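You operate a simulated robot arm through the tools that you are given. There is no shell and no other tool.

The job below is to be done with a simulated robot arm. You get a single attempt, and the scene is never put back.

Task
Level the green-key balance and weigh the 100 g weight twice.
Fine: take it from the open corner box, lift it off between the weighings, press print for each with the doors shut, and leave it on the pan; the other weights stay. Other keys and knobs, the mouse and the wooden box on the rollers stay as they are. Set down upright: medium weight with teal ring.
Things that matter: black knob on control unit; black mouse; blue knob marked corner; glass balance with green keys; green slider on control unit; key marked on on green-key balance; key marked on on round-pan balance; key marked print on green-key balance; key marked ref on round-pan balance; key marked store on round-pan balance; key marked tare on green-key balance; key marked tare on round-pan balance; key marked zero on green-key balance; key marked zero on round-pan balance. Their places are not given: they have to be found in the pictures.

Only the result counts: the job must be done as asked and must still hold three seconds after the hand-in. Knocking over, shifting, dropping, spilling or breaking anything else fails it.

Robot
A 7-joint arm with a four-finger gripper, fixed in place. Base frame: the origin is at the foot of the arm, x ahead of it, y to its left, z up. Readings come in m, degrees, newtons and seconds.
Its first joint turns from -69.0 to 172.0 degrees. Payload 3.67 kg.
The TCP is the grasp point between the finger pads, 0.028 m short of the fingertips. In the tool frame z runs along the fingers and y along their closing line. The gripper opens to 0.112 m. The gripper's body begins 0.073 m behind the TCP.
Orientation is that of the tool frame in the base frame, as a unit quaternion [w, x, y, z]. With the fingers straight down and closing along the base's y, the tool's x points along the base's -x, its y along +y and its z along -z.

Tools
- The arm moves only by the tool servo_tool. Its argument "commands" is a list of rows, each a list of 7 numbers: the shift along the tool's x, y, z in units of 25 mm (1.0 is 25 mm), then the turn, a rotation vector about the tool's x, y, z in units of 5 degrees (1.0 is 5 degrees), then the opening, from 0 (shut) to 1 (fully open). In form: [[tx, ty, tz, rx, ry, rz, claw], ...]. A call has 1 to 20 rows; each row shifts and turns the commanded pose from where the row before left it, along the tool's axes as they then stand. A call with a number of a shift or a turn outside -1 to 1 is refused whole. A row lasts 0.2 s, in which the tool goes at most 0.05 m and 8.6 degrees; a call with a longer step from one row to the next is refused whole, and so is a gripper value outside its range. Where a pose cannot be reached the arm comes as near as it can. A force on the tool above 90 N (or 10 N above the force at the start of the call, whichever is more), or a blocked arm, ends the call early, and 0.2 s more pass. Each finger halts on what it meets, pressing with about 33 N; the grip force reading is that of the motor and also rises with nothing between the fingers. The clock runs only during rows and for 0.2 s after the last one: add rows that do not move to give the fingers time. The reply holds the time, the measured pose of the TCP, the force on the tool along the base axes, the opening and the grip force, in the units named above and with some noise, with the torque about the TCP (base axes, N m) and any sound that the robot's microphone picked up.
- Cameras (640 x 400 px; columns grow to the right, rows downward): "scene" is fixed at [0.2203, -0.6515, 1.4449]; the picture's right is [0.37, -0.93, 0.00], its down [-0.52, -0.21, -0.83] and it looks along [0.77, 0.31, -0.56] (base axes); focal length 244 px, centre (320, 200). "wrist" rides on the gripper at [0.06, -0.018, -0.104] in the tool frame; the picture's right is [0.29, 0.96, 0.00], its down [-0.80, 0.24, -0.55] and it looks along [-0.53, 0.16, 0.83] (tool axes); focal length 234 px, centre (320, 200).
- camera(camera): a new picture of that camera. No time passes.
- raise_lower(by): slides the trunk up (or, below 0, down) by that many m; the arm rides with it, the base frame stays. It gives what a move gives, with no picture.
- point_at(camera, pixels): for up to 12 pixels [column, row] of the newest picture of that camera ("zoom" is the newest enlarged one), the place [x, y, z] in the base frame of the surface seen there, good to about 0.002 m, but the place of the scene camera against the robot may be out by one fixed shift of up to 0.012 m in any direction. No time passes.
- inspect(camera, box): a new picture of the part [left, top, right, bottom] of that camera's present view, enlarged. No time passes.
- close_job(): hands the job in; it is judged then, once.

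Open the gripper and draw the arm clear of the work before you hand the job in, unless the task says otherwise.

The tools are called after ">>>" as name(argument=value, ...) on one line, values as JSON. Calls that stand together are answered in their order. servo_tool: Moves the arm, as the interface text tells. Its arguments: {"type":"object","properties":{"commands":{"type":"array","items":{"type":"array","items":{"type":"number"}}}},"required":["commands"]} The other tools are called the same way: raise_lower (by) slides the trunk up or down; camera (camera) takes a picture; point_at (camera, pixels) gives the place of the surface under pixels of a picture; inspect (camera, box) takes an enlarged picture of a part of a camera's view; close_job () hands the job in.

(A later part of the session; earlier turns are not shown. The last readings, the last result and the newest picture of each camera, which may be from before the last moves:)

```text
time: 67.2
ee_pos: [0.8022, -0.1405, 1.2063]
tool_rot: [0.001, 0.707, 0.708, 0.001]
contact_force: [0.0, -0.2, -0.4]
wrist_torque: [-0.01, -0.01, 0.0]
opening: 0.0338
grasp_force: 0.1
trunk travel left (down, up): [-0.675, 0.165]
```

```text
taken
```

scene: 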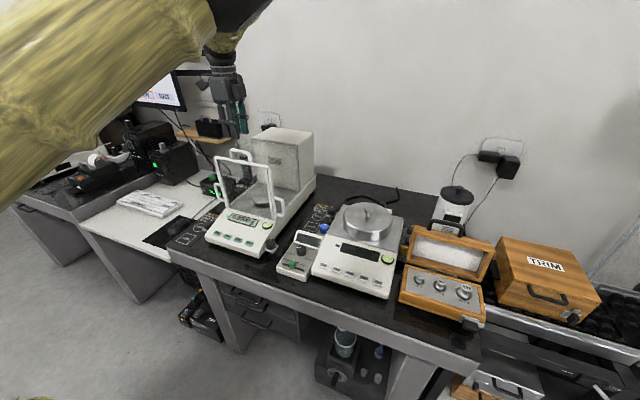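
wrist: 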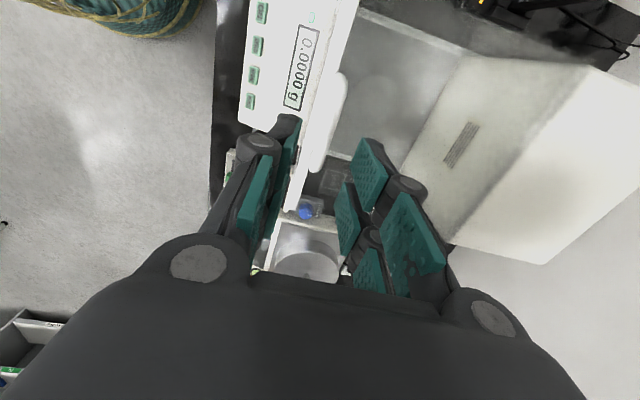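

The handle bar runs between the fingers (about (328,120)). I measure it once more, then lower.

>>> point_at(camera="wrist", pixels=[[328, 120], [318, 120], [338, 120], [340, 78], [318, 168], [310, 120]])

>>> inspect(camera="wrist", box=[240, 50, 400, 200])

```text
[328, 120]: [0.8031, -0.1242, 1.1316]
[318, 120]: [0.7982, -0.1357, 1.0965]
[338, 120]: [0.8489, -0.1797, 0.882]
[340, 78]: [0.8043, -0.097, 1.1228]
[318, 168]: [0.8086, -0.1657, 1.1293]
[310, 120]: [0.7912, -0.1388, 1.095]
```

```text
2.67 times, centred on (320, 125) of wrist
```

zoom: 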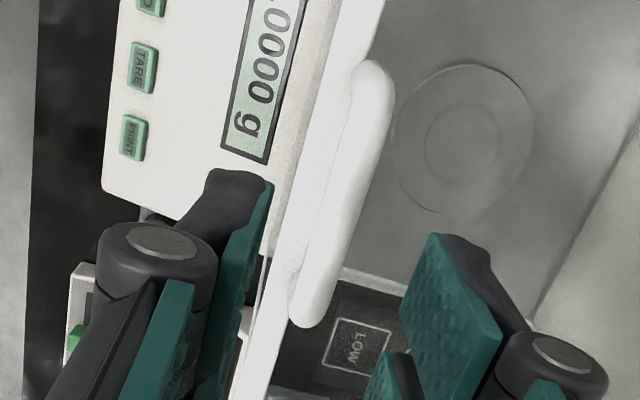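

The bar (x≈0.803) is centred between the fingers. I lower to TCP z≈1.136 so the prongs straddle it.

>>> servo_tool(commands=[[0, 0.02, 0.7, 0, 0, 0, 0.3], [0, 0, 0.7, 0, 0, 0, 0.3], [0, 0, 0.7, 0, 0, 0, 0.3], [0, 0, 0.7, 0, 0, 0, 0.3], [0, 0, 0, 0, 0, 0, 0.3]])

>>> camera(camera="wrist")

```text
time: 68.4
ee_pos: [0.8024, -0.1393, 1.136]
tool_rot: [0.002, 0.707, 0.707, 0.001]
contact_force: [-1.4, -0.7, -1.0]
wrist_torque: [0.0, -0.04, 0.0]
opening: 0.0336
grasp_force: 0.1
trunk travel left (down, up): [-0.675, 0.165]
```

```text
taken
```

wrist: 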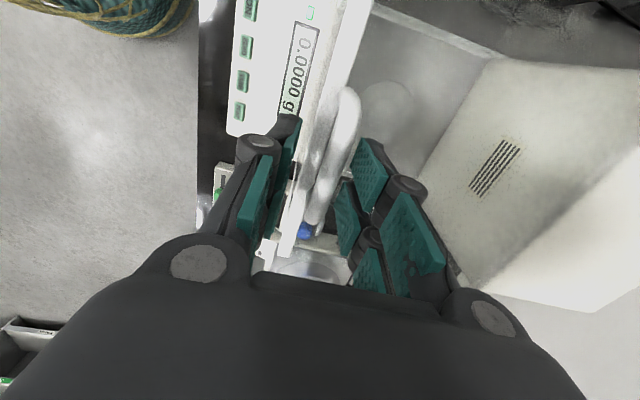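

The prongs straddle the bar with no contact. I push gently in +x by 50 mm and watch the force.

>>> servo_tool(commands=[[0, 0.4, 0, 0, 0, 0, 0.3], [0, 0.4, 0, 0, 0, 0, 0.3], [0, 0.4, 0, 0, 0, 0, 0.3], [0, 0.4, 0, 0, 0, 0, 0.3], [0, 0.4, 0, 0, 0, 0, 0.3]])

>>> camera(camera="wrist")

>>> camera(camera="scene")

```text
time: 69.6
ee_pos: [0.8525, -0.1399, 1.1349]
tool_rot: [0.001, 0.707, 0.707, 0.0]
contact_force: [0.4, 0.1, 0.2]
wrist_torque: [-0.02, 0.04, 0.01]
opening: 0.0338
grasp_force: 0.2
trunk travel left (down, up): [-0.675, 0.165]
```

```text
taken
```

wrist: 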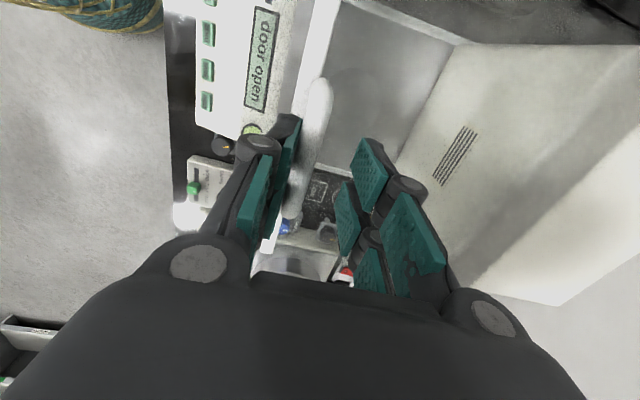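

```text
taken
```

scene: 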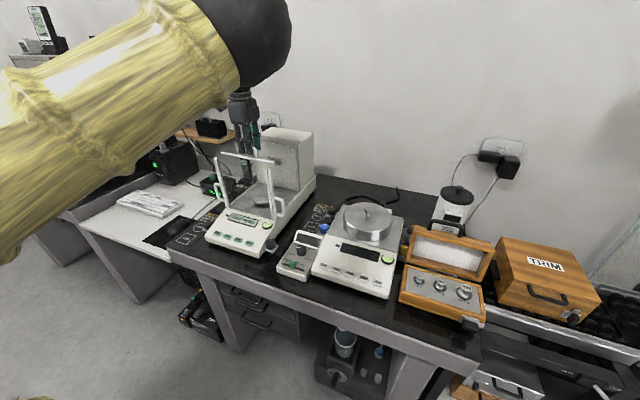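

The display reads "door open" and the door slides freely. I push on by another 75 mm, then look.

>>> servo_tool(commands=[[0, 0.5, 0, 0, 0, 0, 0.3], [0, 0.5, 0, 0, 0, 0, 0.3], [0, 0.5, 0, 0, 0, 0, 0.3], [0, 0.5, 0, 0, 0, 0, 0.3], [0, 0.5, 0, 0, 0, 0, 0.3], [0, 0.5, 0, 0, 0, 0, 0.3]])

>>> camera(camera="scene")

>>> camera(camera="wrist")

```text
time: 71.0
ee_pos: [0.928, -0.1391, 1.1346]
tool_rot: [0.001, 0.707, 0.708, 0.0]
contact_force: [-0.3, -0.2, 0.0]
wrist_torque: [0.03, -0.02, -0.01]
opening: 0.0338
grasp_force: 0.2
trunk travel left (down, up): [-0.675, 0.165]
```

```text
taken
```

scene: 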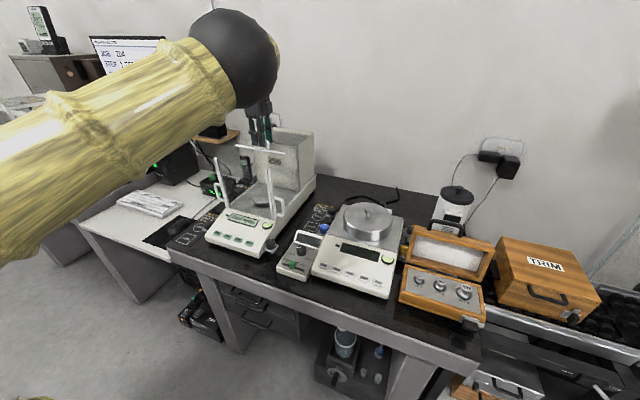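

```text
taken
```

wrist: 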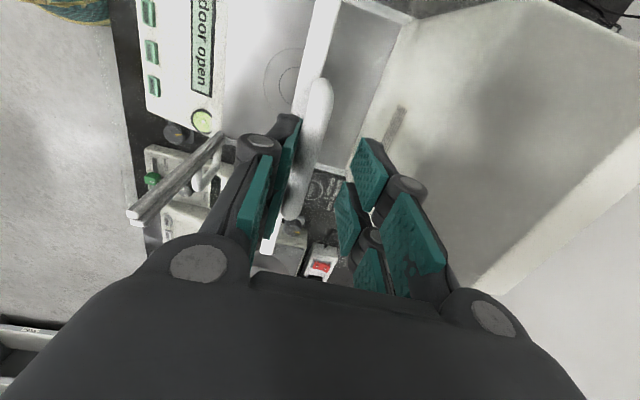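

The top door with its front bar has moved back about 0.125 m. I push 50 mm more to clear the chamber well.

>>> servo_tool(commands=[[0, 0.4, 0, 0, 0, 0, 0.3], [0, 0.4, 0, 0, 0, 0, 0.3], [0, 0.4, 0, 0, 0, 0, 0.3], [0, 0.4, 0, 0, 0, 0, 0.3], [0, 0.4, 0, 0, 0, 0, 0.3]])

>>> inspect(camera="scene", box=[190, 120, 350, 220])

>>> camera(camera="wrist")

```text
time: 72.2
ee_pos: [0.9781, -0.1401, 1.1351]
tool_rot: [0.001, 0.706, 0.708, 0.0]
contact_force: [0.5, 0.5, -0.1]
wrist_torque: [0.03, -0.02, 0.01]
opening: 0.0337
grasp_force: 0.0
trunk travel left (down, up): [-0.675, 0.165]
```

```text
4.00 times, centred on (270, 170) of scene
```

zoom: 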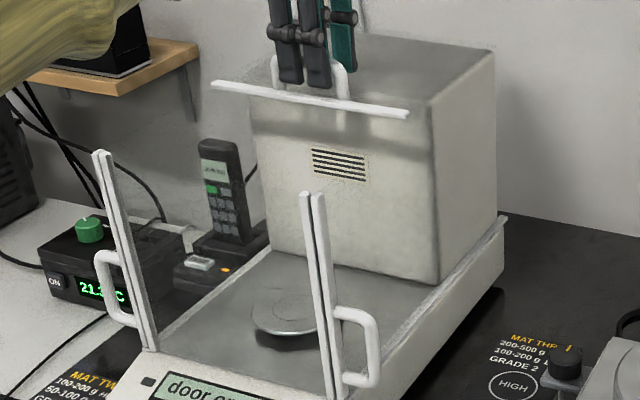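

```text
taken
```

wrist: 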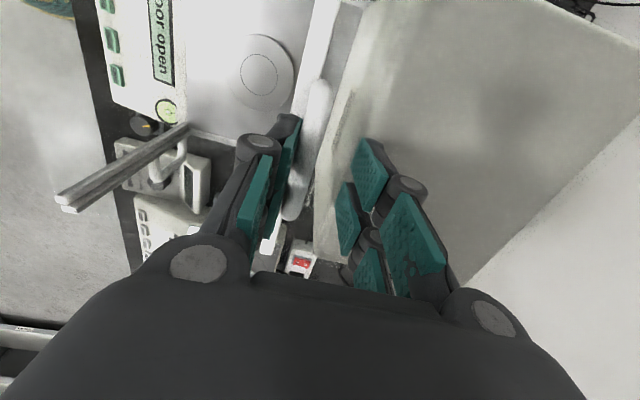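

The door's front bar is near x≈0.965; the pan is clearly visible at wrist (263,72). I push 20 mm more and measure the pan's place.

>>> servo_tool(commands=[[0, 0.4, 0, 0, 0, 0, 0.3], [0, 0.4, 0, 0, 0, 0, 0.3]])

>>> inspect(camera="wrist", box=[180, 20, 340, 120])

>>> camera(camera="wrist")

```text
time: 72.8
ee_pos: [0.9959, -0.1398, 1.1361]
tool_rot: [0.001, 0.706, 0.708, 0.0]
contact_force: [-10.3, 0.8, -4.2]
wrist_torque: [0.0, 0.05, -0.27]
opening: 0.0389
grasp_force: 4.8
trunk travel left (down, up): [-0.675, 0.165]
```

```text
4.00 times, centred on (260, 70) of wrist
```

zoom: 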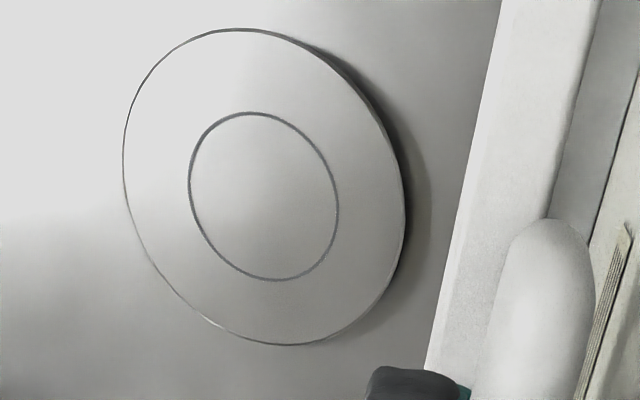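

```text
taken
```

wrist: 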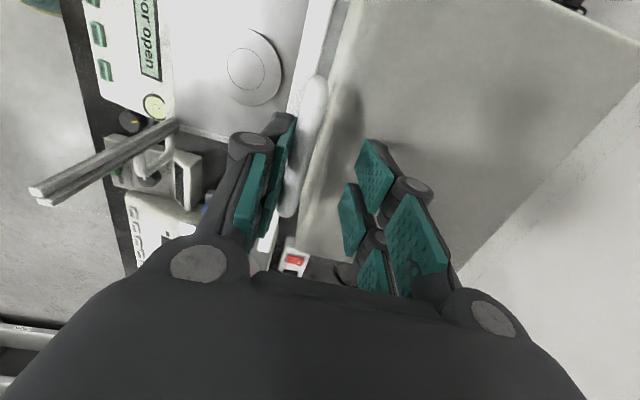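

A light stop force (−10 N) shows the door is fully open. I ease back 6 mm and measure the pan ring and edge.

>>> servo_tool(commands=[[0, -0.25, 0, 0, 0, 0, 0.3], [0, 0, 0, 0, 0, 0, 0.3]])

>>> inspect(camera="wrist", box=[180, 20, 340, 120])

>>> point_at(camera="zoom", pixels=[[265, 195], [125, 160], [400, 230], [230, 35], [290, 340], [195, 170], [335, 215], [250, 115], [275, 277], [480, 200], [540, 300], [60, 100]])

```text
time: 73.4
ee_pos: [0.9923, -0.1399, 1.1363]
tool_rot: [0.001, 0.707, 0.707, 0.001]
contact_force: [-0.7, 0.0, 0.1]
wrist_torque: [0.01, 0.02, -0.01]
opening: 0.0334
grasp_force: 0.1
trunk travel left (down, up): [-0.675, 0.165]
```

```text
4.00 times, centred on (260, 70) of wrist
```

zoom: 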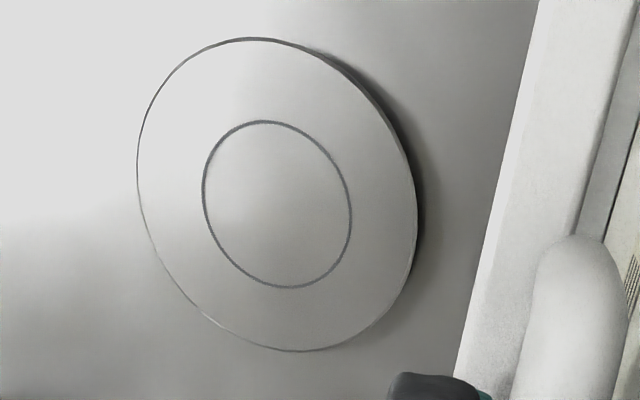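

```text
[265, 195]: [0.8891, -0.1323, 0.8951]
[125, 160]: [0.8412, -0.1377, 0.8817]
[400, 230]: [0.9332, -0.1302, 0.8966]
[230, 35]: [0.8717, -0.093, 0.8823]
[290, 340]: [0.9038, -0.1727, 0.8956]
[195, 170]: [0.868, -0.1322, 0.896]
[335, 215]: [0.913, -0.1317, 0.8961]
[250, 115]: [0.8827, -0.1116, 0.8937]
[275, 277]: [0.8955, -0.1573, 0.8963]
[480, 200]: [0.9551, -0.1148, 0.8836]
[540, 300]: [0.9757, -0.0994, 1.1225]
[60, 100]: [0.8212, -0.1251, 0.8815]
```

Pan centre ≈ (0.8935, −0.1343), top z 0.896. Now I lift off the handle and travel at z≈1.22 to the weight box.

>>> servo_tool(commands=[[0, 0, -0.9, 0, 0, 0, 0.3], [0, 0, -0.9, 0, 0, 0, 0.3], [0, 0, -0.9, 0, 0, 0, 0.3], [0, 0, -0.7, 0, 0, 0, 0.3], [-0.974, -0.389, 0, 0, 0, 0, 0.3], [-0.974, -0.389, 0, 0, 0, 0, 0.3], [-0.974, -0.389, 0, 0, 0, 0, 0.3], [-0.974, -0.389, 0, 0, 0, 0, 0.3], [-0.974, -0.389, 0, 0, 0, 0, 0.3], [-0.974, -0.389, 0, 0, 0, 0, 0.3], [-0.974, -0.389, 0, 0, 0, 0, 0.3], [-0.974, -0.389, 0, 0, 0, 0, 0.3], [-0.974, -0.389, 0, 0, 0, 0, 0.3], [-0.974, -0.389, 0, 0, 0, 0, 0.3], [-0.974, -0.389, 0, 0, 0, 0, 0.3], [-0.974, -0.389, 0, 0, 0, 0, 0.3], [-0.974, -0.389, 0, 0, 0, 0, 0.3], [-0.974, -0.389, 0, 0, 0, 0, 0.3], [-0.974, -0.389, 0, 0, 0, 0, 0.3]])

>>> servo_tool(commands=[[-0.974, -0.389, 0, 0, 0, 0, 0.35], [-0.974, -0.389, 0, 0, 0, 0, 0.35], [-0.974, -0.389, 0, 0, 0, 0, 0.35], [-0.974, -0.389, 0, 0, 0, 0, 0.35], [-0.974, -0.389, 0, 0, 0, 0, 0.35], [-0.974, -0.389, 0, 0, 0, 0, 0.35], [-0.974, -0.389, 0, 0, 0, 0, 0.35], [-0.974, -0.389, 0, 0, 0, 0, 0.35], [-0.974, -0.389, 0, 0, 0, 0, 0.35], [-0.974, -0.389, 0, 0, 0, 0, 0.35], [-0.974, -0.389, 0, 0, 0, 0, 0.35], [0, 0, 0, 0, 0, -1, 0.35], [0, 0, 0, 0, 0, -1, 0.35], [0, 0, 0, 0, 0, -1, 0.35]])

>>> camera(camera="wrist")

```text
time: 77.4
ee_pos: [0.8457, -0.5059, 1.2191]
tool_rot: [0.0, 0.706, 0.708, 0.002]
contact_force: [0.1, 0.0, 0.0]
wrist_torque: [0.05, -0.01, 0.0]
opening: 0.0335
grasp_force: 0.0
trunk travel left (down, up): [-0.675, 0.165]
```

```text
time: 80.4
ee_pos: [0.7391, -0.7745, 1.2183]
tool_rot: [0.0, 0.608, 0.794, 0.003]
contact_force: [-0.1, 0.4, 0.0]
wrist_torque: [0.0, 0.0, 0.0]
opening: 0.039
grasp_force: 0.1
trunk travel left (down, up): [-0.675, 0.165]
```

```text
taken
```

wrist: 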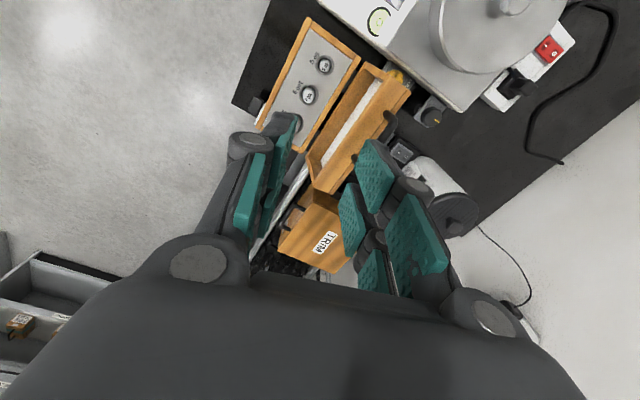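

I align over the 100 g weight (0.730, −0.797) and lower to z≈0.96 for a closer check.

>>> servo_tool(commands=[[-0.77, -0.585, 0, 0, 0, 0, 0.35], [0, 0, 0.939, 0, 0, 0, 0.35], [0, 0, 0.939, 0, 0, 0, 0.35], [0, 0, 0.939, 0, 0, 0, 0.35], [0, 0, 0.939, 0, 0, 0, 0.35], [0, 0, 0.939, 0, 0, 0, 0.35], [0, 0, 0.939, 0, 0, 0, 0.35], [0, 0, 0.939, 0, 0, 0, 0.35], [0, 0, 0.939, 0, 0, 0, 0.35], [0, 0, 0.939, 0, 0, 0, 0.35], [0, 0, 0.939, 0, 0, 0, 0.35], [0, 0, 0.939, 0, 0, 0, 0.35], [0, 0, 0, 0, 0, 0, 0.35]])

>>> camera(camera="wrist")

>>> inspect(camera="wrist", box=[240, 80, 400, 180])

```text
time: 83.2
ee_pos: [0.7301, -0.7953, 0.9612]
tool_rot: [0.002, 0.609, 0.794, 0.001]
contact_force: [0.5, -1.1, -0.2]
wrist_torque: [0.02, 0.0, 0.02]
opening: 0.0393
grasp_force: 0.2
trunk travel left (down, up): [-0.675, 0.165]
```

```text
taken
```

wrist: 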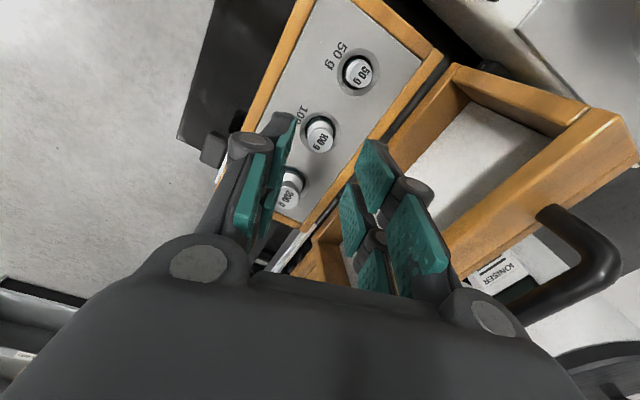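

```text
4.00 times, centred on (320, 130) of wrist
```

zoom: 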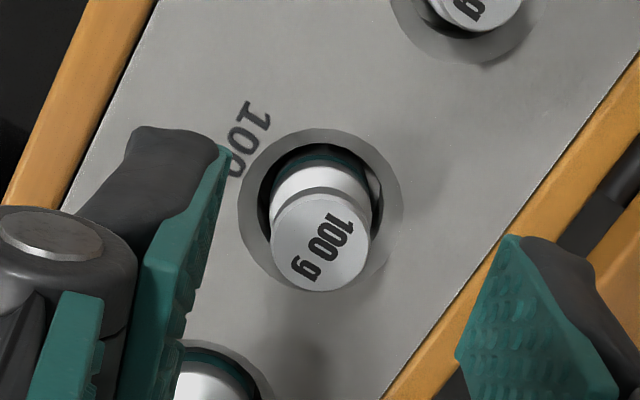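

Before lowering further I check the gripper's right-hand extents against the lid's top edge.

>>> point_at(camera="wrist", pixels=[[435, 190], [500, 300], [515, 320], [440, 250], [470, 290], [455, 65], [580, 130], [620, 170], [540, 215], [320, 135], [310, 135], [330, 138]])

>>> point_at(camera="zoom", pixels=[[320, 242], [272, 240], [370, 245], [325, 195], [318, 288], [300, 250], [340, 240]])

```text
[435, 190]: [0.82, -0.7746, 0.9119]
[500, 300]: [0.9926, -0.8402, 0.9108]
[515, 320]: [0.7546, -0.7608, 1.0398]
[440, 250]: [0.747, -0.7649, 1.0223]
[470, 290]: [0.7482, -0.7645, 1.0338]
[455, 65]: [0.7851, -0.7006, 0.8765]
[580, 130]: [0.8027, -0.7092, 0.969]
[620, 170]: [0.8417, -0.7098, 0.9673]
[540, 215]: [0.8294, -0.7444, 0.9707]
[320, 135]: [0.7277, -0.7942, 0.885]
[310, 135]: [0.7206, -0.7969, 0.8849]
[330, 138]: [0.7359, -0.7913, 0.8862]
```

```text
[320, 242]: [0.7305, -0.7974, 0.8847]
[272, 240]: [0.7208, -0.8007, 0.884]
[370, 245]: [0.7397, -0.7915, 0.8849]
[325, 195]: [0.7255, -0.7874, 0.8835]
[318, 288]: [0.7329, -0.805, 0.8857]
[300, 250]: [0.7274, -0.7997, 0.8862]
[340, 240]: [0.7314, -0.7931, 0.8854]
```

The gripper is well clear of the lid. Weight centre ≈ (0.7298, −0.7963). I correct by ~3 mm and lower to z≈0.898 with the prongs open around the knob.

>>> servo_tool(commands=[[-0.107, -0.02, 0.5, 0, 0, 0, 0.35], [0, 0, 0.7, 0, 0, 0, 0.35], [0, 0, 0.7, 0, 0, 0, 0.35], [0, 0, 0.62, 0, 0, 0, 0.35], [0, 0, 0, 0, 0, 0, 0.35]])

>>> inspect(camera="wrist", box=[200, 80, 440, 230])

```text
time: 84.4
ee_pos: [0.7305, -0.7986, 0.8984]
tool_rot: [0.001, 0.608, 0.794, 0.001]
contact_force: [0.1, -0.4, 0.5]
wrist_torque: [0.01, 0.05, -0.03]
opening: 0.0393
grasp_force: 0.1
trunk travel left (down, up): [-0.675, 0.165]
```

```text
2.67 times, centred on (320, 155) of wrist
```

zoom: 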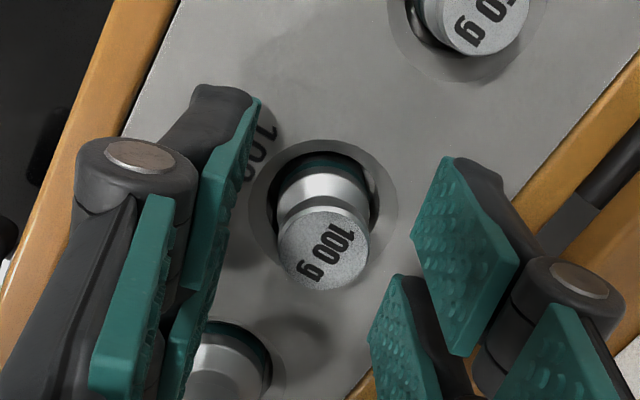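

The weight's knob is centred between the prongs with no contact. I close on it.

>>> servo_tool(commands=[[0, 0, 0, 0, 0, 0, 0.25], [0, 0, 0, 0, 0, 0, 0.15], [0, 0, 0, 0, 0, 0, 0.1], [0, 0, 0, 0, 0, 0, 0.1], [0, 0, 0, 0, 0, 0, 0.1]])

>>> inspect(camera="wrist", box=[200, 80, 440, 230])

```text
time: 85.6
ee_pos: [0.7312, -0.7994, 0.899]
tool_rot: [0.002, 0.609, 0.793, 0.001]
contact_force: [0.3, -0.1, 0.5]
wrist_torque: [-0.06, 0.03, 0.02]
opening: 0.017
grasp_force: 32.9
trunk travel left (down, up): [-0.675, 0.165]
```

```text
2.67 times, centred on (320, 155) of wrist
```

zoom: 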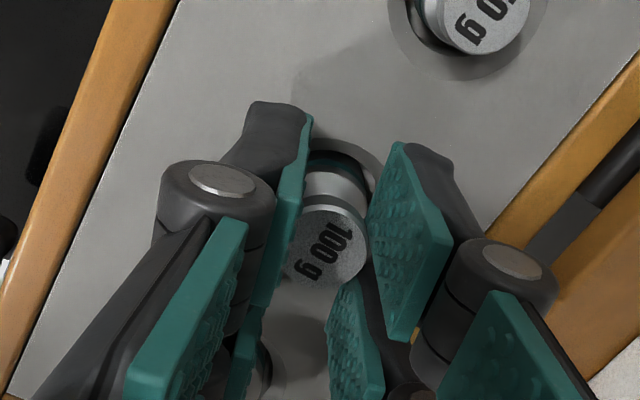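

Gripped at a 17 mm opening, which fits the knob seated in the groove between prongs. I lift slowly 60 mm and check.

>>> servo_tool(commands=[[0, 0, -0.2, 0, 0, 0, 0.1], [0, 0, -0.3, 0, 0, 0, 0.1], [0, 0, -0.4, 0, 0, 0, 0.1], [0, 0, -0.5, 0, 0, 0, 0.1], [0, 0, -0.5, 0, 0, 0, 0.1], [0, 0, -0.5, 0, 0, 0, 0.1]])

>>> camera(camera="wrist")

>>> inspect(camera="wrist", box=[200, 80, 440, 230])

```text
time: 87.0
ee_pos: [0.7313, -0.7987, 0.9604]
tool_rot: [0.002, 0.609, 0.793, 0.001]
contact_force: [-0.5, -0.4, -0.5]
wrist_torque: [0.03, -0.04, 0.04]
opening: 0.0172
grasp_force: 32.7
trunk travel left (down, up): [-0.675, 0.165]
```

```text
taken
```

wrist: 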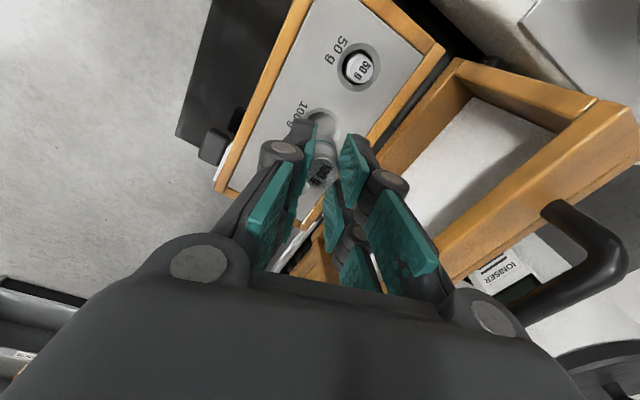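

```text
2.67 times, centred on (320, 155) of wrist
```

zoom: 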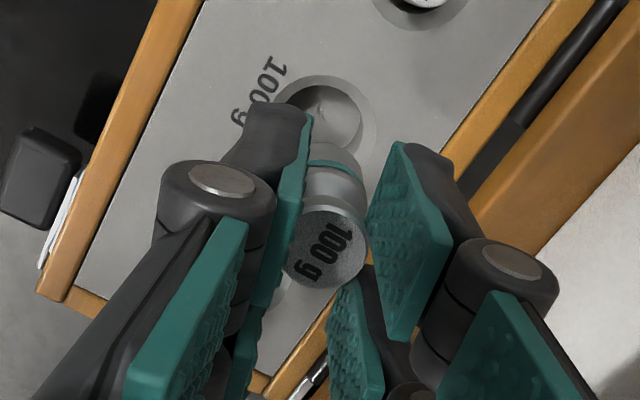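

The recess is empty and the 100 g weight hangs in the gripper. I query the recess floor to learn the weight's height.

>>> point_at(camera="zoom", pixels=[[320, 105], [340, 115], [310, 100], [420, 120], [318, 245], [335, 260]])

>>> camera(camera="scene")

```text
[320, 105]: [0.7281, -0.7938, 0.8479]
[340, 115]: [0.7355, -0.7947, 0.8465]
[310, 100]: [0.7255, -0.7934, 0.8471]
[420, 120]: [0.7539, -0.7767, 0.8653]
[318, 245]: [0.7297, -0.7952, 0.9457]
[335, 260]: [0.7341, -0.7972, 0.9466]
```

```text
taken
```

scene: 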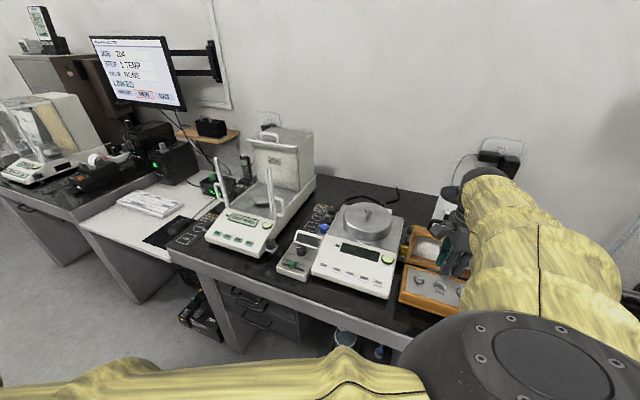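

Recess floor is 0.847, so the weight is 38 mm tall and its base hangs ≈52 mm below the TCP. I raise to z≈1.23 and carry it toward the balance.

>>> servo_tool(commands=[[0, 0, -0.98, 0, 0, 0, 0.1], [0, 0, -0.98, 0, 0, 0, 0.1], [0, 0, -0.98, 0, 0, 0, 0.1], [0, 0, -0.98, 0, 0, 0, 0.1], [0, 0, -0.98, 0, 0, 0, 0.1], [0, 0, -0.98, 0, 0, 0, 0.1], [0, 0, -0.98, 0, 0, 0, 0.1], [0, 0, -0.98, 0, 0, 0, 0.1], [0, 0, -0.98, 0, 0, 0, 0.1], [0, 0, -0.98, 0, 0, 0, 0.1], [0, 0, -0.98, 0, 0, 0, 0.1]])

>>> servo_tool(commands=[[0.92, 0.506, 0, 0, 0, 0, 0.1], [0.92, 0.506, 0, 0, 0, 0, 0.1], [0.92, 0.506, 0, 0, 0, 0, 0.1], [0.92, 0.506, 0, 0, 0, 0, 0.1], [0.92, 0.506, 0, 0, 0, 0, 0.1], [0.92, 0.506, 0, 0, 0, 0, 0.1], [0.92, 0.506, 0, 0, 0, 0, 0.1], [0.92, 0.506, 0, 0, 0, 0, 0.1], [0.92, 0.506, 0, 0, 0, 0, 0.1], [0.92, 0.506, 0, 0, 0, 0, 0.1], [0.92, 0.506, 0, 0, 0, 0, 0.1], [0.92, 0.506, 0, 0, 0, 0, 0.1], [0.92, 0.506, 0, 0, 0, 0, 0.1], [0.92, 0.506, 0, 0, 0, 0, 0.1], [0.92, 0.506, 0, 0, 0, 0, 0.1], [0.92, 0.506, 0, 0, 0, 0, 0.1], [0.92, 0.506, 0, 0, 0, 0, 0.1], [0.92, 0.506, 0, 0, 0, 0, 0.1]])

>>> camera(camera="wrist")

>>> camera(camera="scene")

```text
time: 89.4
ee_pos: [0.7298, -0.7962, 1.2311]
tool_rot: [0.002, 0.608, 0.794, -0.001]
contact_force: [0.6, 0.6, -0.6]
wrist_torque: [0.01, 0.0, -0.01]
opening: 0.0161
grasp_force: 32.8
trunk travel left (down, up): [-0.675, 0.165]
```

```text
time: 93.2
ee_pos: [0.8447, -0.3371, 1.2271]
tool_rot: [0.001, 0.609, 0.794, 0.0]
contact_force: [0.5, -0.2, -1.0]
wrist_torque: [-0.01, 0.01, 0.0]
opening: 0.0156
grasp_force: 33.3
trunk travel left (down, up): [-0.675, 0.165]
```

```text
taken
```

wrist: 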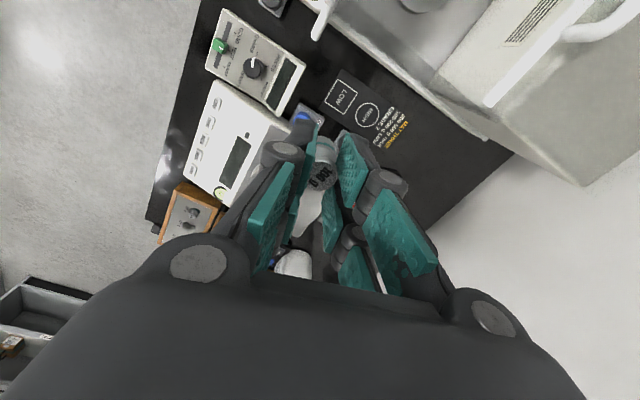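

```text
taken
```

scene: 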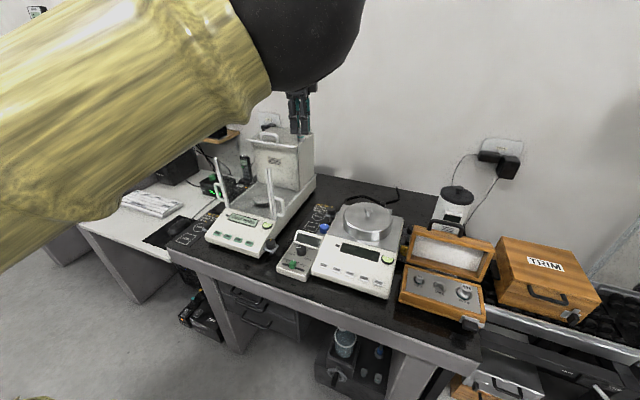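

The opening crept from 17.2 to 15.6 mm, so I check how the weight sits in the gripper before going on.

>>> inspect(camera="wrist", box=[260, 110, 400, 200])

>>> point_at(camera="zoom", pixels=[[270, 305], [300, 300], [240, 300], [290, 250], [310, 170], [280, 340]])

>>> inspect(camera="scene", box=[260, 80, 340, 150])

```text
4.44 times, centred on (330, 155) of wrist
```

zoom: 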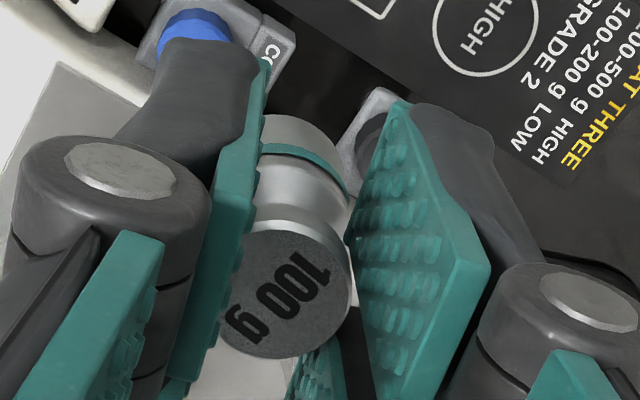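

```text
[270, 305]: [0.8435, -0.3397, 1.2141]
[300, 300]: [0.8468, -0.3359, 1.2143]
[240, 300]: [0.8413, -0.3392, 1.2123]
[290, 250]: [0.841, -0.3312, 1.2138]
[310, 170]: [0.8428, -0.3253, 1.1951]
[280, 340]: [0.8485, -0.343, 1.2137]
```

```text
5.71 times, centred on (300, 115) of scene
```

zoom: 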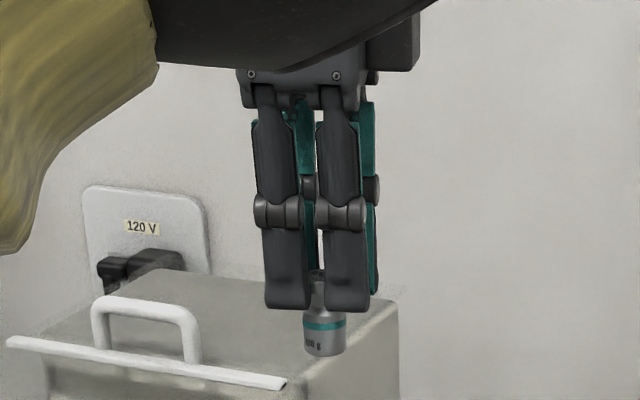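

The weight is upright and seated in the groove, its base ≈51 mm below the TCP. I continue to above the pan centre (0.8935, −0.1343).

>>> servo_tool(commands=[[0.917, 0.498, 0, 0, 0, 0, 0.1], [0.917, 0.498, 0, 0, 0, 0, 0.1], [0.917, 0.498, 0, 0, 0, 0, 0.1], [0.917, 0.498, 0, 0, 0, 0, 0.1], [0.917, 0.498, 0, 0, 0, 0, 0.1], [0.917, 0.498, 0, 0, 0, 0, 0.1], [0.917, 0.498, 0, 0, 0, 0, 0.1], [0.917, 0.498, 0, 0, 0, 0, 0.1], [0, 0, 0, 0, 0, 0, 0.1]])

>>> camera(camera="wrist")

>>> inspect(camera="scene", box=[190, 100, 350, 220])

```text
time: 95.2
ee_pos: [0.8929, -0.1354, 1.2297]
tool_rot: [0.001, 0.609, 0.793, 0.002]
contact_force: [-0.4, -0.3, -0.8]
wrist_torque: [0.05, -0.03, -0.05]
opening: 0.0156
grasp_force: 33.7
trunk travel left (down, up): [-0.675, 0.165]
```

```text
taken
```

wrist: 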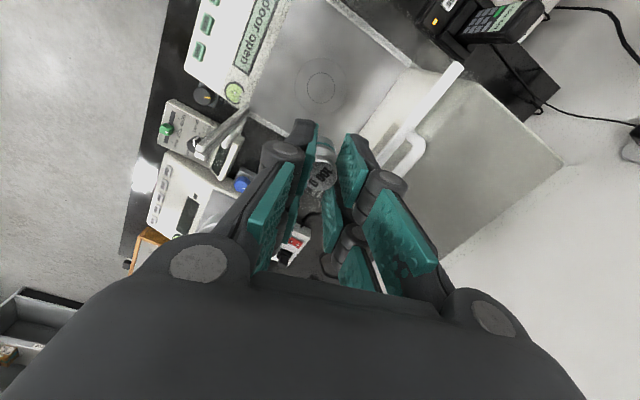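

```text
3.33 times, centred on (270, 160) of scene
```

zoom: 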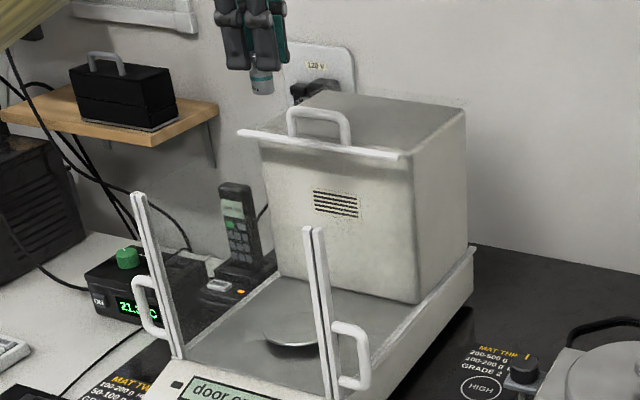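

I'm above the pan; I re-measure the pan ring centre (321,86) and the door's bar from here before descending.

>>> inspect(camera="wrist", box=[280, 50, 376, 120])

>>> point_at(camera="wrist", pixels=[[321, 86], [306, 88], [336, 84], [320, 72], [322, 102], [430, 95], [395, 145], [412, 155], [246, 120], [225, 140], [322, 178], [300, 60]])

```text
5.71 times, centred on (328, 85) of wrist
```

zoom: 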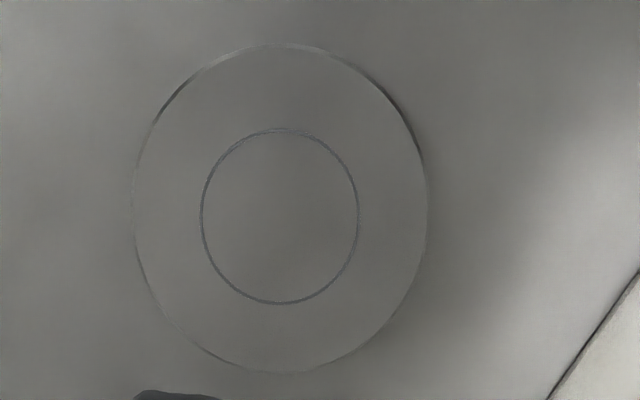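

```text
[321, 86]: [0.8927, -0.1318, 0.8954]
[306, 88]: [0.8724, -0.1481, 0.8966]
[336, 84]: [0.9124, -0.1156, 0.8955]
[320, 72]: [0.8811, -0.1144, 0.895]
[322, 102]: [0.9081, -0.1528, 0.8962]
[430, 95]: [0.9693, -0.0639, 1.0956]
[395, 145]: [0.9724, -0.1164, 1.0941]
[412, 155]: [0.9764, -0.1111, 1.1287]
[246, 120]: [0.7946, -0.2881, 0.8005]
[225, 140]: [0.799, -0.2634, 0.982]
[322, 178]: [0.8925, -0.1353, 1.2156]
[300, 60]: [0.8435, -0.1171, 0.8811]
```

Pan centre confirmed ≈ (0.8937, −0.1336), the weight is within 2 mm of it. I start descending into the chamber: first to z≈1.10.

>>> servo_tool(commands=[[0.05, 0.03, 0.9, 0, 0, 0, 0.1], [0, 0, 0.9, 0, 0, 0, 0.1], [0, 0, 0.9, 0, 0, 0, 0.1], [0, 0, 0.9, 0, 0, 0, 0.1], [0, 0, 0.8, 0, 0, 0, 0.1], [0, 0, 0.8, 0, 0, 0, 0.1]])

>>> camera(camera="wrist")

>>> inspect(camera="scene", box=[190, 100, 350, 220])

```text
time: 96.6
ee_pos: [0.8938, -0.1344, 1.0969]
tool_rot: [0.001, 0.609, 0.793, 0.0]
contact_force: [0.5, -0.6, -1.4]
wrist_torque: [0.03, -0.03, -0.03]
opening: 0.0157
grasp_force: 32.9
trunk travel left (down, up): [-0.675, 0.165]
```

```text
taken
```

wrist: 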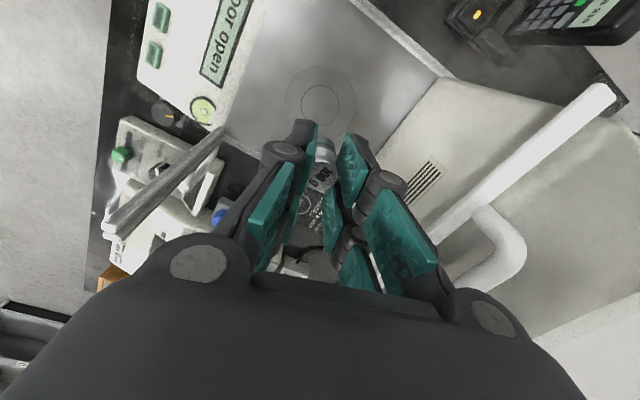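

```text
3.33 times, centred on (270, 160) of scene
```

zoom: 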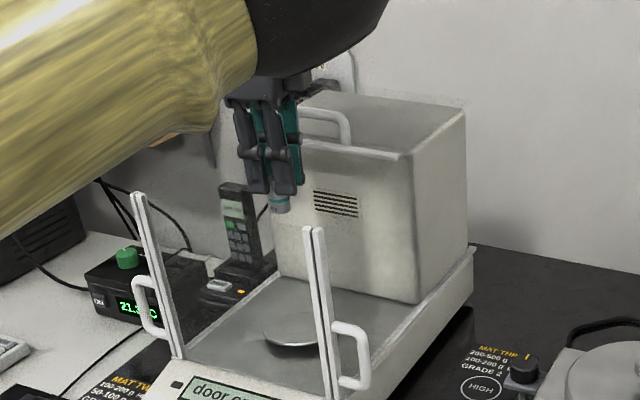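

A large black wrist joint sits right above the gripper, so before descending further I measure its lower surface in the scene view to be sure it clears the door posts and handle.

>>> camera(camera="scene")

>>> point_at(camera="scene", pixels=[[266, 121], [280, 121], [290, 118], [300, 110], [262, 118], [270, 112], [285, 105], [275, 122], [250, 128], [240, 135], [260, 126], [272, 130]])

>>> inspect(camera="scene", box=[220, 80, 320, 170])

```text
taken
```

scene: 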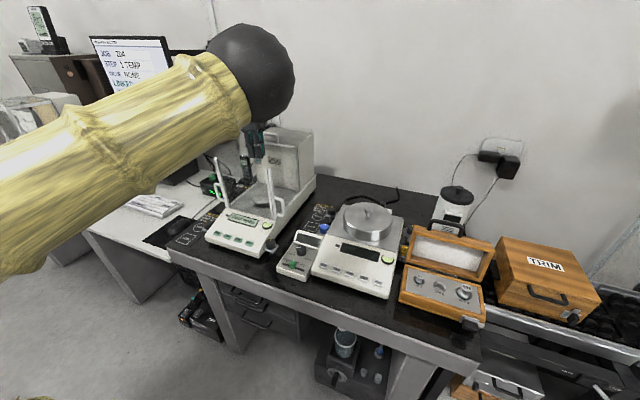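

```text
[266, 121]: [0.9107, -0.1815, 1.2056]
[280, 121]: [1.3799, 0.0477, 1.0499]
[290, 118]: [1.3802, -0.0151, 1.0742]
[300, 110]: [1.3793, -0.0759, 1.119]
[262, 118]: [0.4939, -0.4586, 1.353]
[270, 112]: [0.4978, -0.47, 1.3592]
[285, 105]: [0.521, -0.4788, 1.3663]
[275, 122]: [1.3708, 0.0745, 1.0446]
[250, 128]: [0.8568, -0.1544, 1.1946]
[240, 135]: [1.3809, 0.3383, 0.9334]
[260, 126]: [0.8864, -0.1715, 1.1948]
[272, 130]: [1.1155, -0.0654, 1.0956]
```

```text
4.44 times, centred on (270, 125) of scene
```

zoom: 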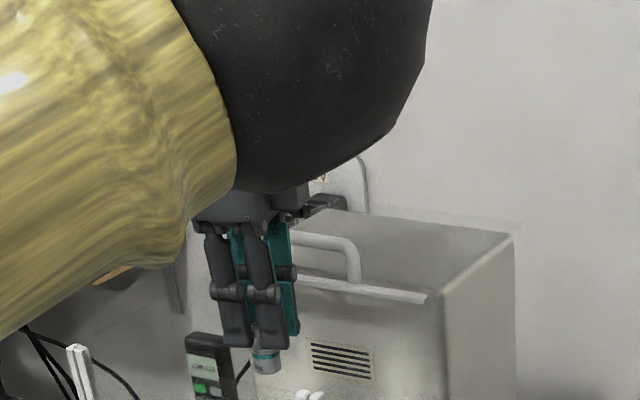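

The black dome is actually the elbow near the camera (around x≈0.5, y≈−0.47), not above the hand; the palm is within ±50 mm of the axis, which fits. I continue down in steps to z≈1.02.

>>> servo_tool(commands=[[0, 0, 0.6, 0, 0, 0, 0.1], [0, 0, 0.6, 0, 0, 0, 0.1], [0, 0, 0.6, 0, 0, 0, 0.1], [0, 0, 0.6, 0, 0, 0, 0.1], [0, 0, 0.6, 0, 0, 0, 0.1]])

>>> camera(camera="wrist")

>>> inspect(camera="scene", box=[200, 110, 320, 220])

```text
time: 97.8
ee_pos: [0.8934, -0.135, 1.0229]
tool_rot: [0.001, 0.608, 0.794, 0.001]
contact_force: [0.1, 0.2, -0.9]
wrist_torque: [0.01, 0.04, -0.01]
opening: 0.0154
grasp_force: 33.3
trunk travel left (down, up): [-0.675, 0.165]
```

```text
taken
```

wrist: 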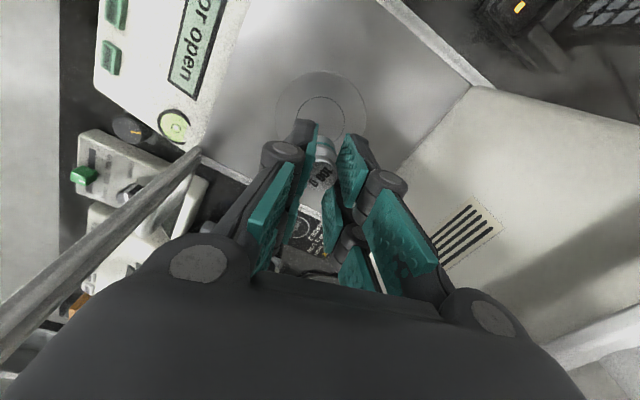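

```text
3.64 times, centred on (260, 165) of scene
```

zoom: 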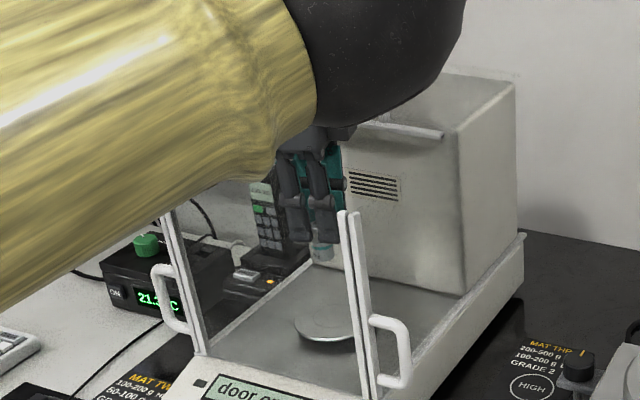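

No contact so far. I go on to z≈0.96, leaving the weight's base about 12 mm above the pan.

>>> servo_tool(commands=[[0, 0, 0.5, 0, 0, 0, 0.1], [0, 0, 0.5, 0, 0, 0, 0.1], [0, 0, 0.5, 0, 0, 0, 0.1], [0, 0, 0.5, 0, 0, 0, 0.1], [0, 0, 0.5, 0, 0, 0, 0.1]])

>>> camera(camera="wrist")

>>> inspect(camera="scene", box=[200, 110, 320, 220])

```text
time: 99.0
ee_pos: [0.8939, -0.1325, 0.9587]
tool_rot: [0.0, 0.608, 0.794, 0.001]
contact_force: [0.9, -0.5, -1.3]
wrist_torque: [-0.01, -0.02, -0.01]
opening: 0.0161
grasp_force: 33.2
trunk travel left (down, up): [-0.675, 0.165]
```

```text
taken
```

wrist: 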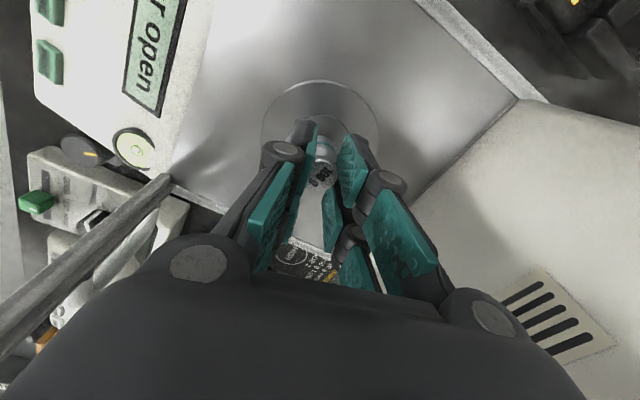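

```text
3.64 times, centred on (260, 165) of scene
```

zoom: 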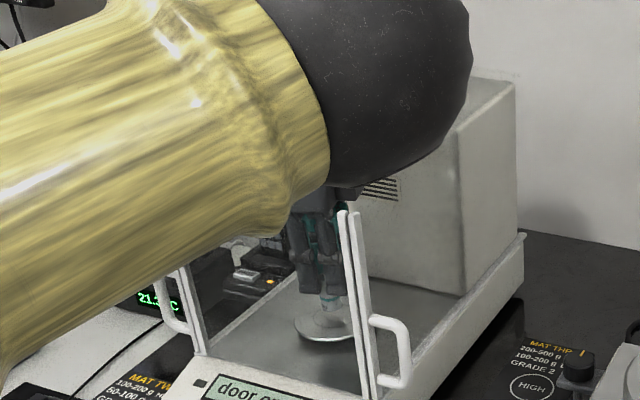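

The weight hovers ~11 mm over the pan, no contact. I descend slowly in 2 mm rows and watch for touch.

>>> servo_tool(commands=[[0, 0, 0.1, 0, 0, 0, 0.1], [0, 0, 0.1, 0, 0, 0, 0.1], [0, 0, 0.1, 0, 0, 0, 0.1], [0, 0, 0.06, 0, 0, 0, 0.1], [0, 0, 0, 0, 0, 0, 0.1]])

>>> servo_tool(commands=[[0, 0, 0.05, 0, 0, 0, 0.1], [0, 0, 0, 0, 0, 0, 0.1]])

```text
time: 100.2
ee_pos: [0.8932, -0.1329, 0.9518]
tool_rot: [0.001, 0.608, 0.794, 0.0]
contact_force: [-0.1, 0.3, -1.2]
wrist_torque: [0.0, 0.01, -0.04]
opening: 0.0155
grasp_force: 33.1
trunk travel left (down, up): [-0.675, 0.165]
```

```text
time: 100.8
ee_pos: [0.8916, -0.1334, 0.9506]
tool_rot: [0.001, 0.608, 0.794, 0.0]
contact_force: [-0.1, 0.3, -1.6]
wrist_torque: [-0.01, 0.03, 0.02]
opening: 0.0155
grasp_force: 33.0
trunk travel left (down, up): [-0.675, 0.165]
```

Not touching yet (Fz ≈ −1.2 to −1.6 N, just the weight). I continue in ~1.2 mm steps.

>>> servo_tool(commands=[[0, 0, 0.05, 0, 0, 0, 0.1], [0, 0, 0, 0, 0, 0, 0.1]])

>>> servo_tool(commands=[[0, 0, 0.05, 0, 0, 0, 0.1], [0, 0, 0, 0, 0, 0, 0.1]])

>>> servo_tool(commands=[[0, 0, 0.04, 0, 0, 0, 0.1], [0, 0, 0, 0, 0, 0, 0.1]])

>>> camera(camera="wrist")

```text
time: 101.4
ee_pos: [0.8918, -0.1335, 0.9492]
tool_rot: [0.002, 0.608, 0.794, -0.001]
contact_force: [0.7, -0.4, -1.1]
wrist_torque: [-0.01, 0.0, 0.0]
opening: 0.0156
grasp_force: 32.9
trunk travel left (down, up): [-0.675, 0.165]
```

```text
time: 102.0
ee_pos: [0.8916, -0.1332, 0.9481]
tool_rot: [0.002, 0.608, 0.794, 0.001]
contact_force: [0.4, -1.0, 1.0]
wrist_torque: [-0.03, 0.04, 0.01]
opening: 0.0155
grasp_force: 33.0
trunk travel left (down, up): [-0.675, 0.165]
```

```text
time: 102.6
ee_pos: [0.8922, -0.1334, 0.9479]
tool_rot: [0.002, 0.608, 0.794, 0.0]
contact_force: [1.8, -1.5, 8.6]
wrist_torque: [-0.09, -0.04, 0.0]
opening: 0.0157
grasp_force: 33.1
trunk travel left (down, up): [-0.675, 0.165]
```

```text
taken
```

wrist: 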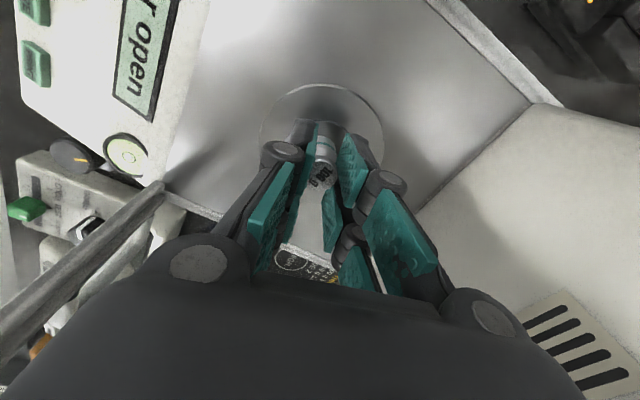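

Touched down (Fz +8.6 N). I ease the preload off by half a millimetre and open the fingers gradually.

>>> servo_tool(commands=[[0, 0, -0.02, 0, 0, 0, 0.12], [0, 0, 0, 0, 0, 0, 0.15], [0, 0, 0, 0, 0, 0, 0.17], [0, 0, 0, 0, 0, 0, 0.2], [0, 0, 0, 0, 0, 0, 0.25], [0, 0, 0, 0, 0, 0, 0.32], [0, 0, 0, 0, 0, 0, 0.32]])

>>> camera(camera="wrist")

>>> inspect(camera="wrist", box=[240, 80, 400, 200])

```text
time: 104.2
ee_pos: [0.8926, -0.1331, 0.9476]
tool_rot: [0.002, 0.608, 0.794, 0.0]
contact_force: [0.5, -0.6, 0.0]
wrist_torque: [0.02, -0.02, 0.01]
opening: 0.0355
grasp_force: 0.0
trunk travel left (down, up): [-0.675, 0.165]
```

```text
taken
```

wrist: 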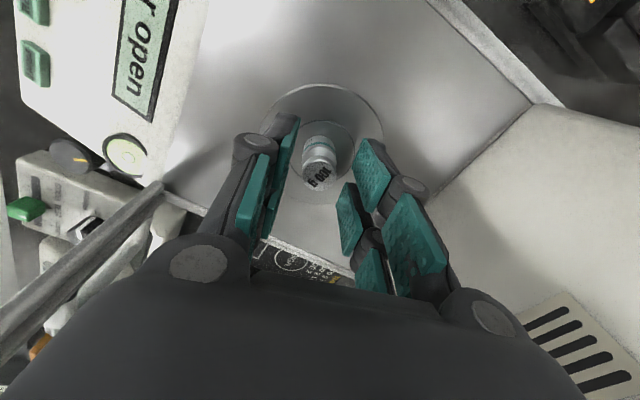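

```text
3.33 times, centred on (320, 140) of wrist
```

zoom: 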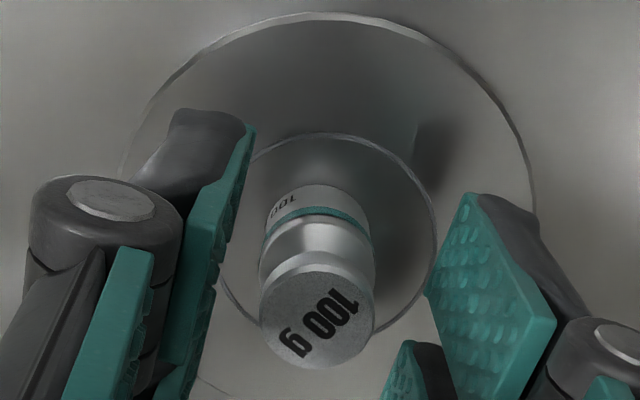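

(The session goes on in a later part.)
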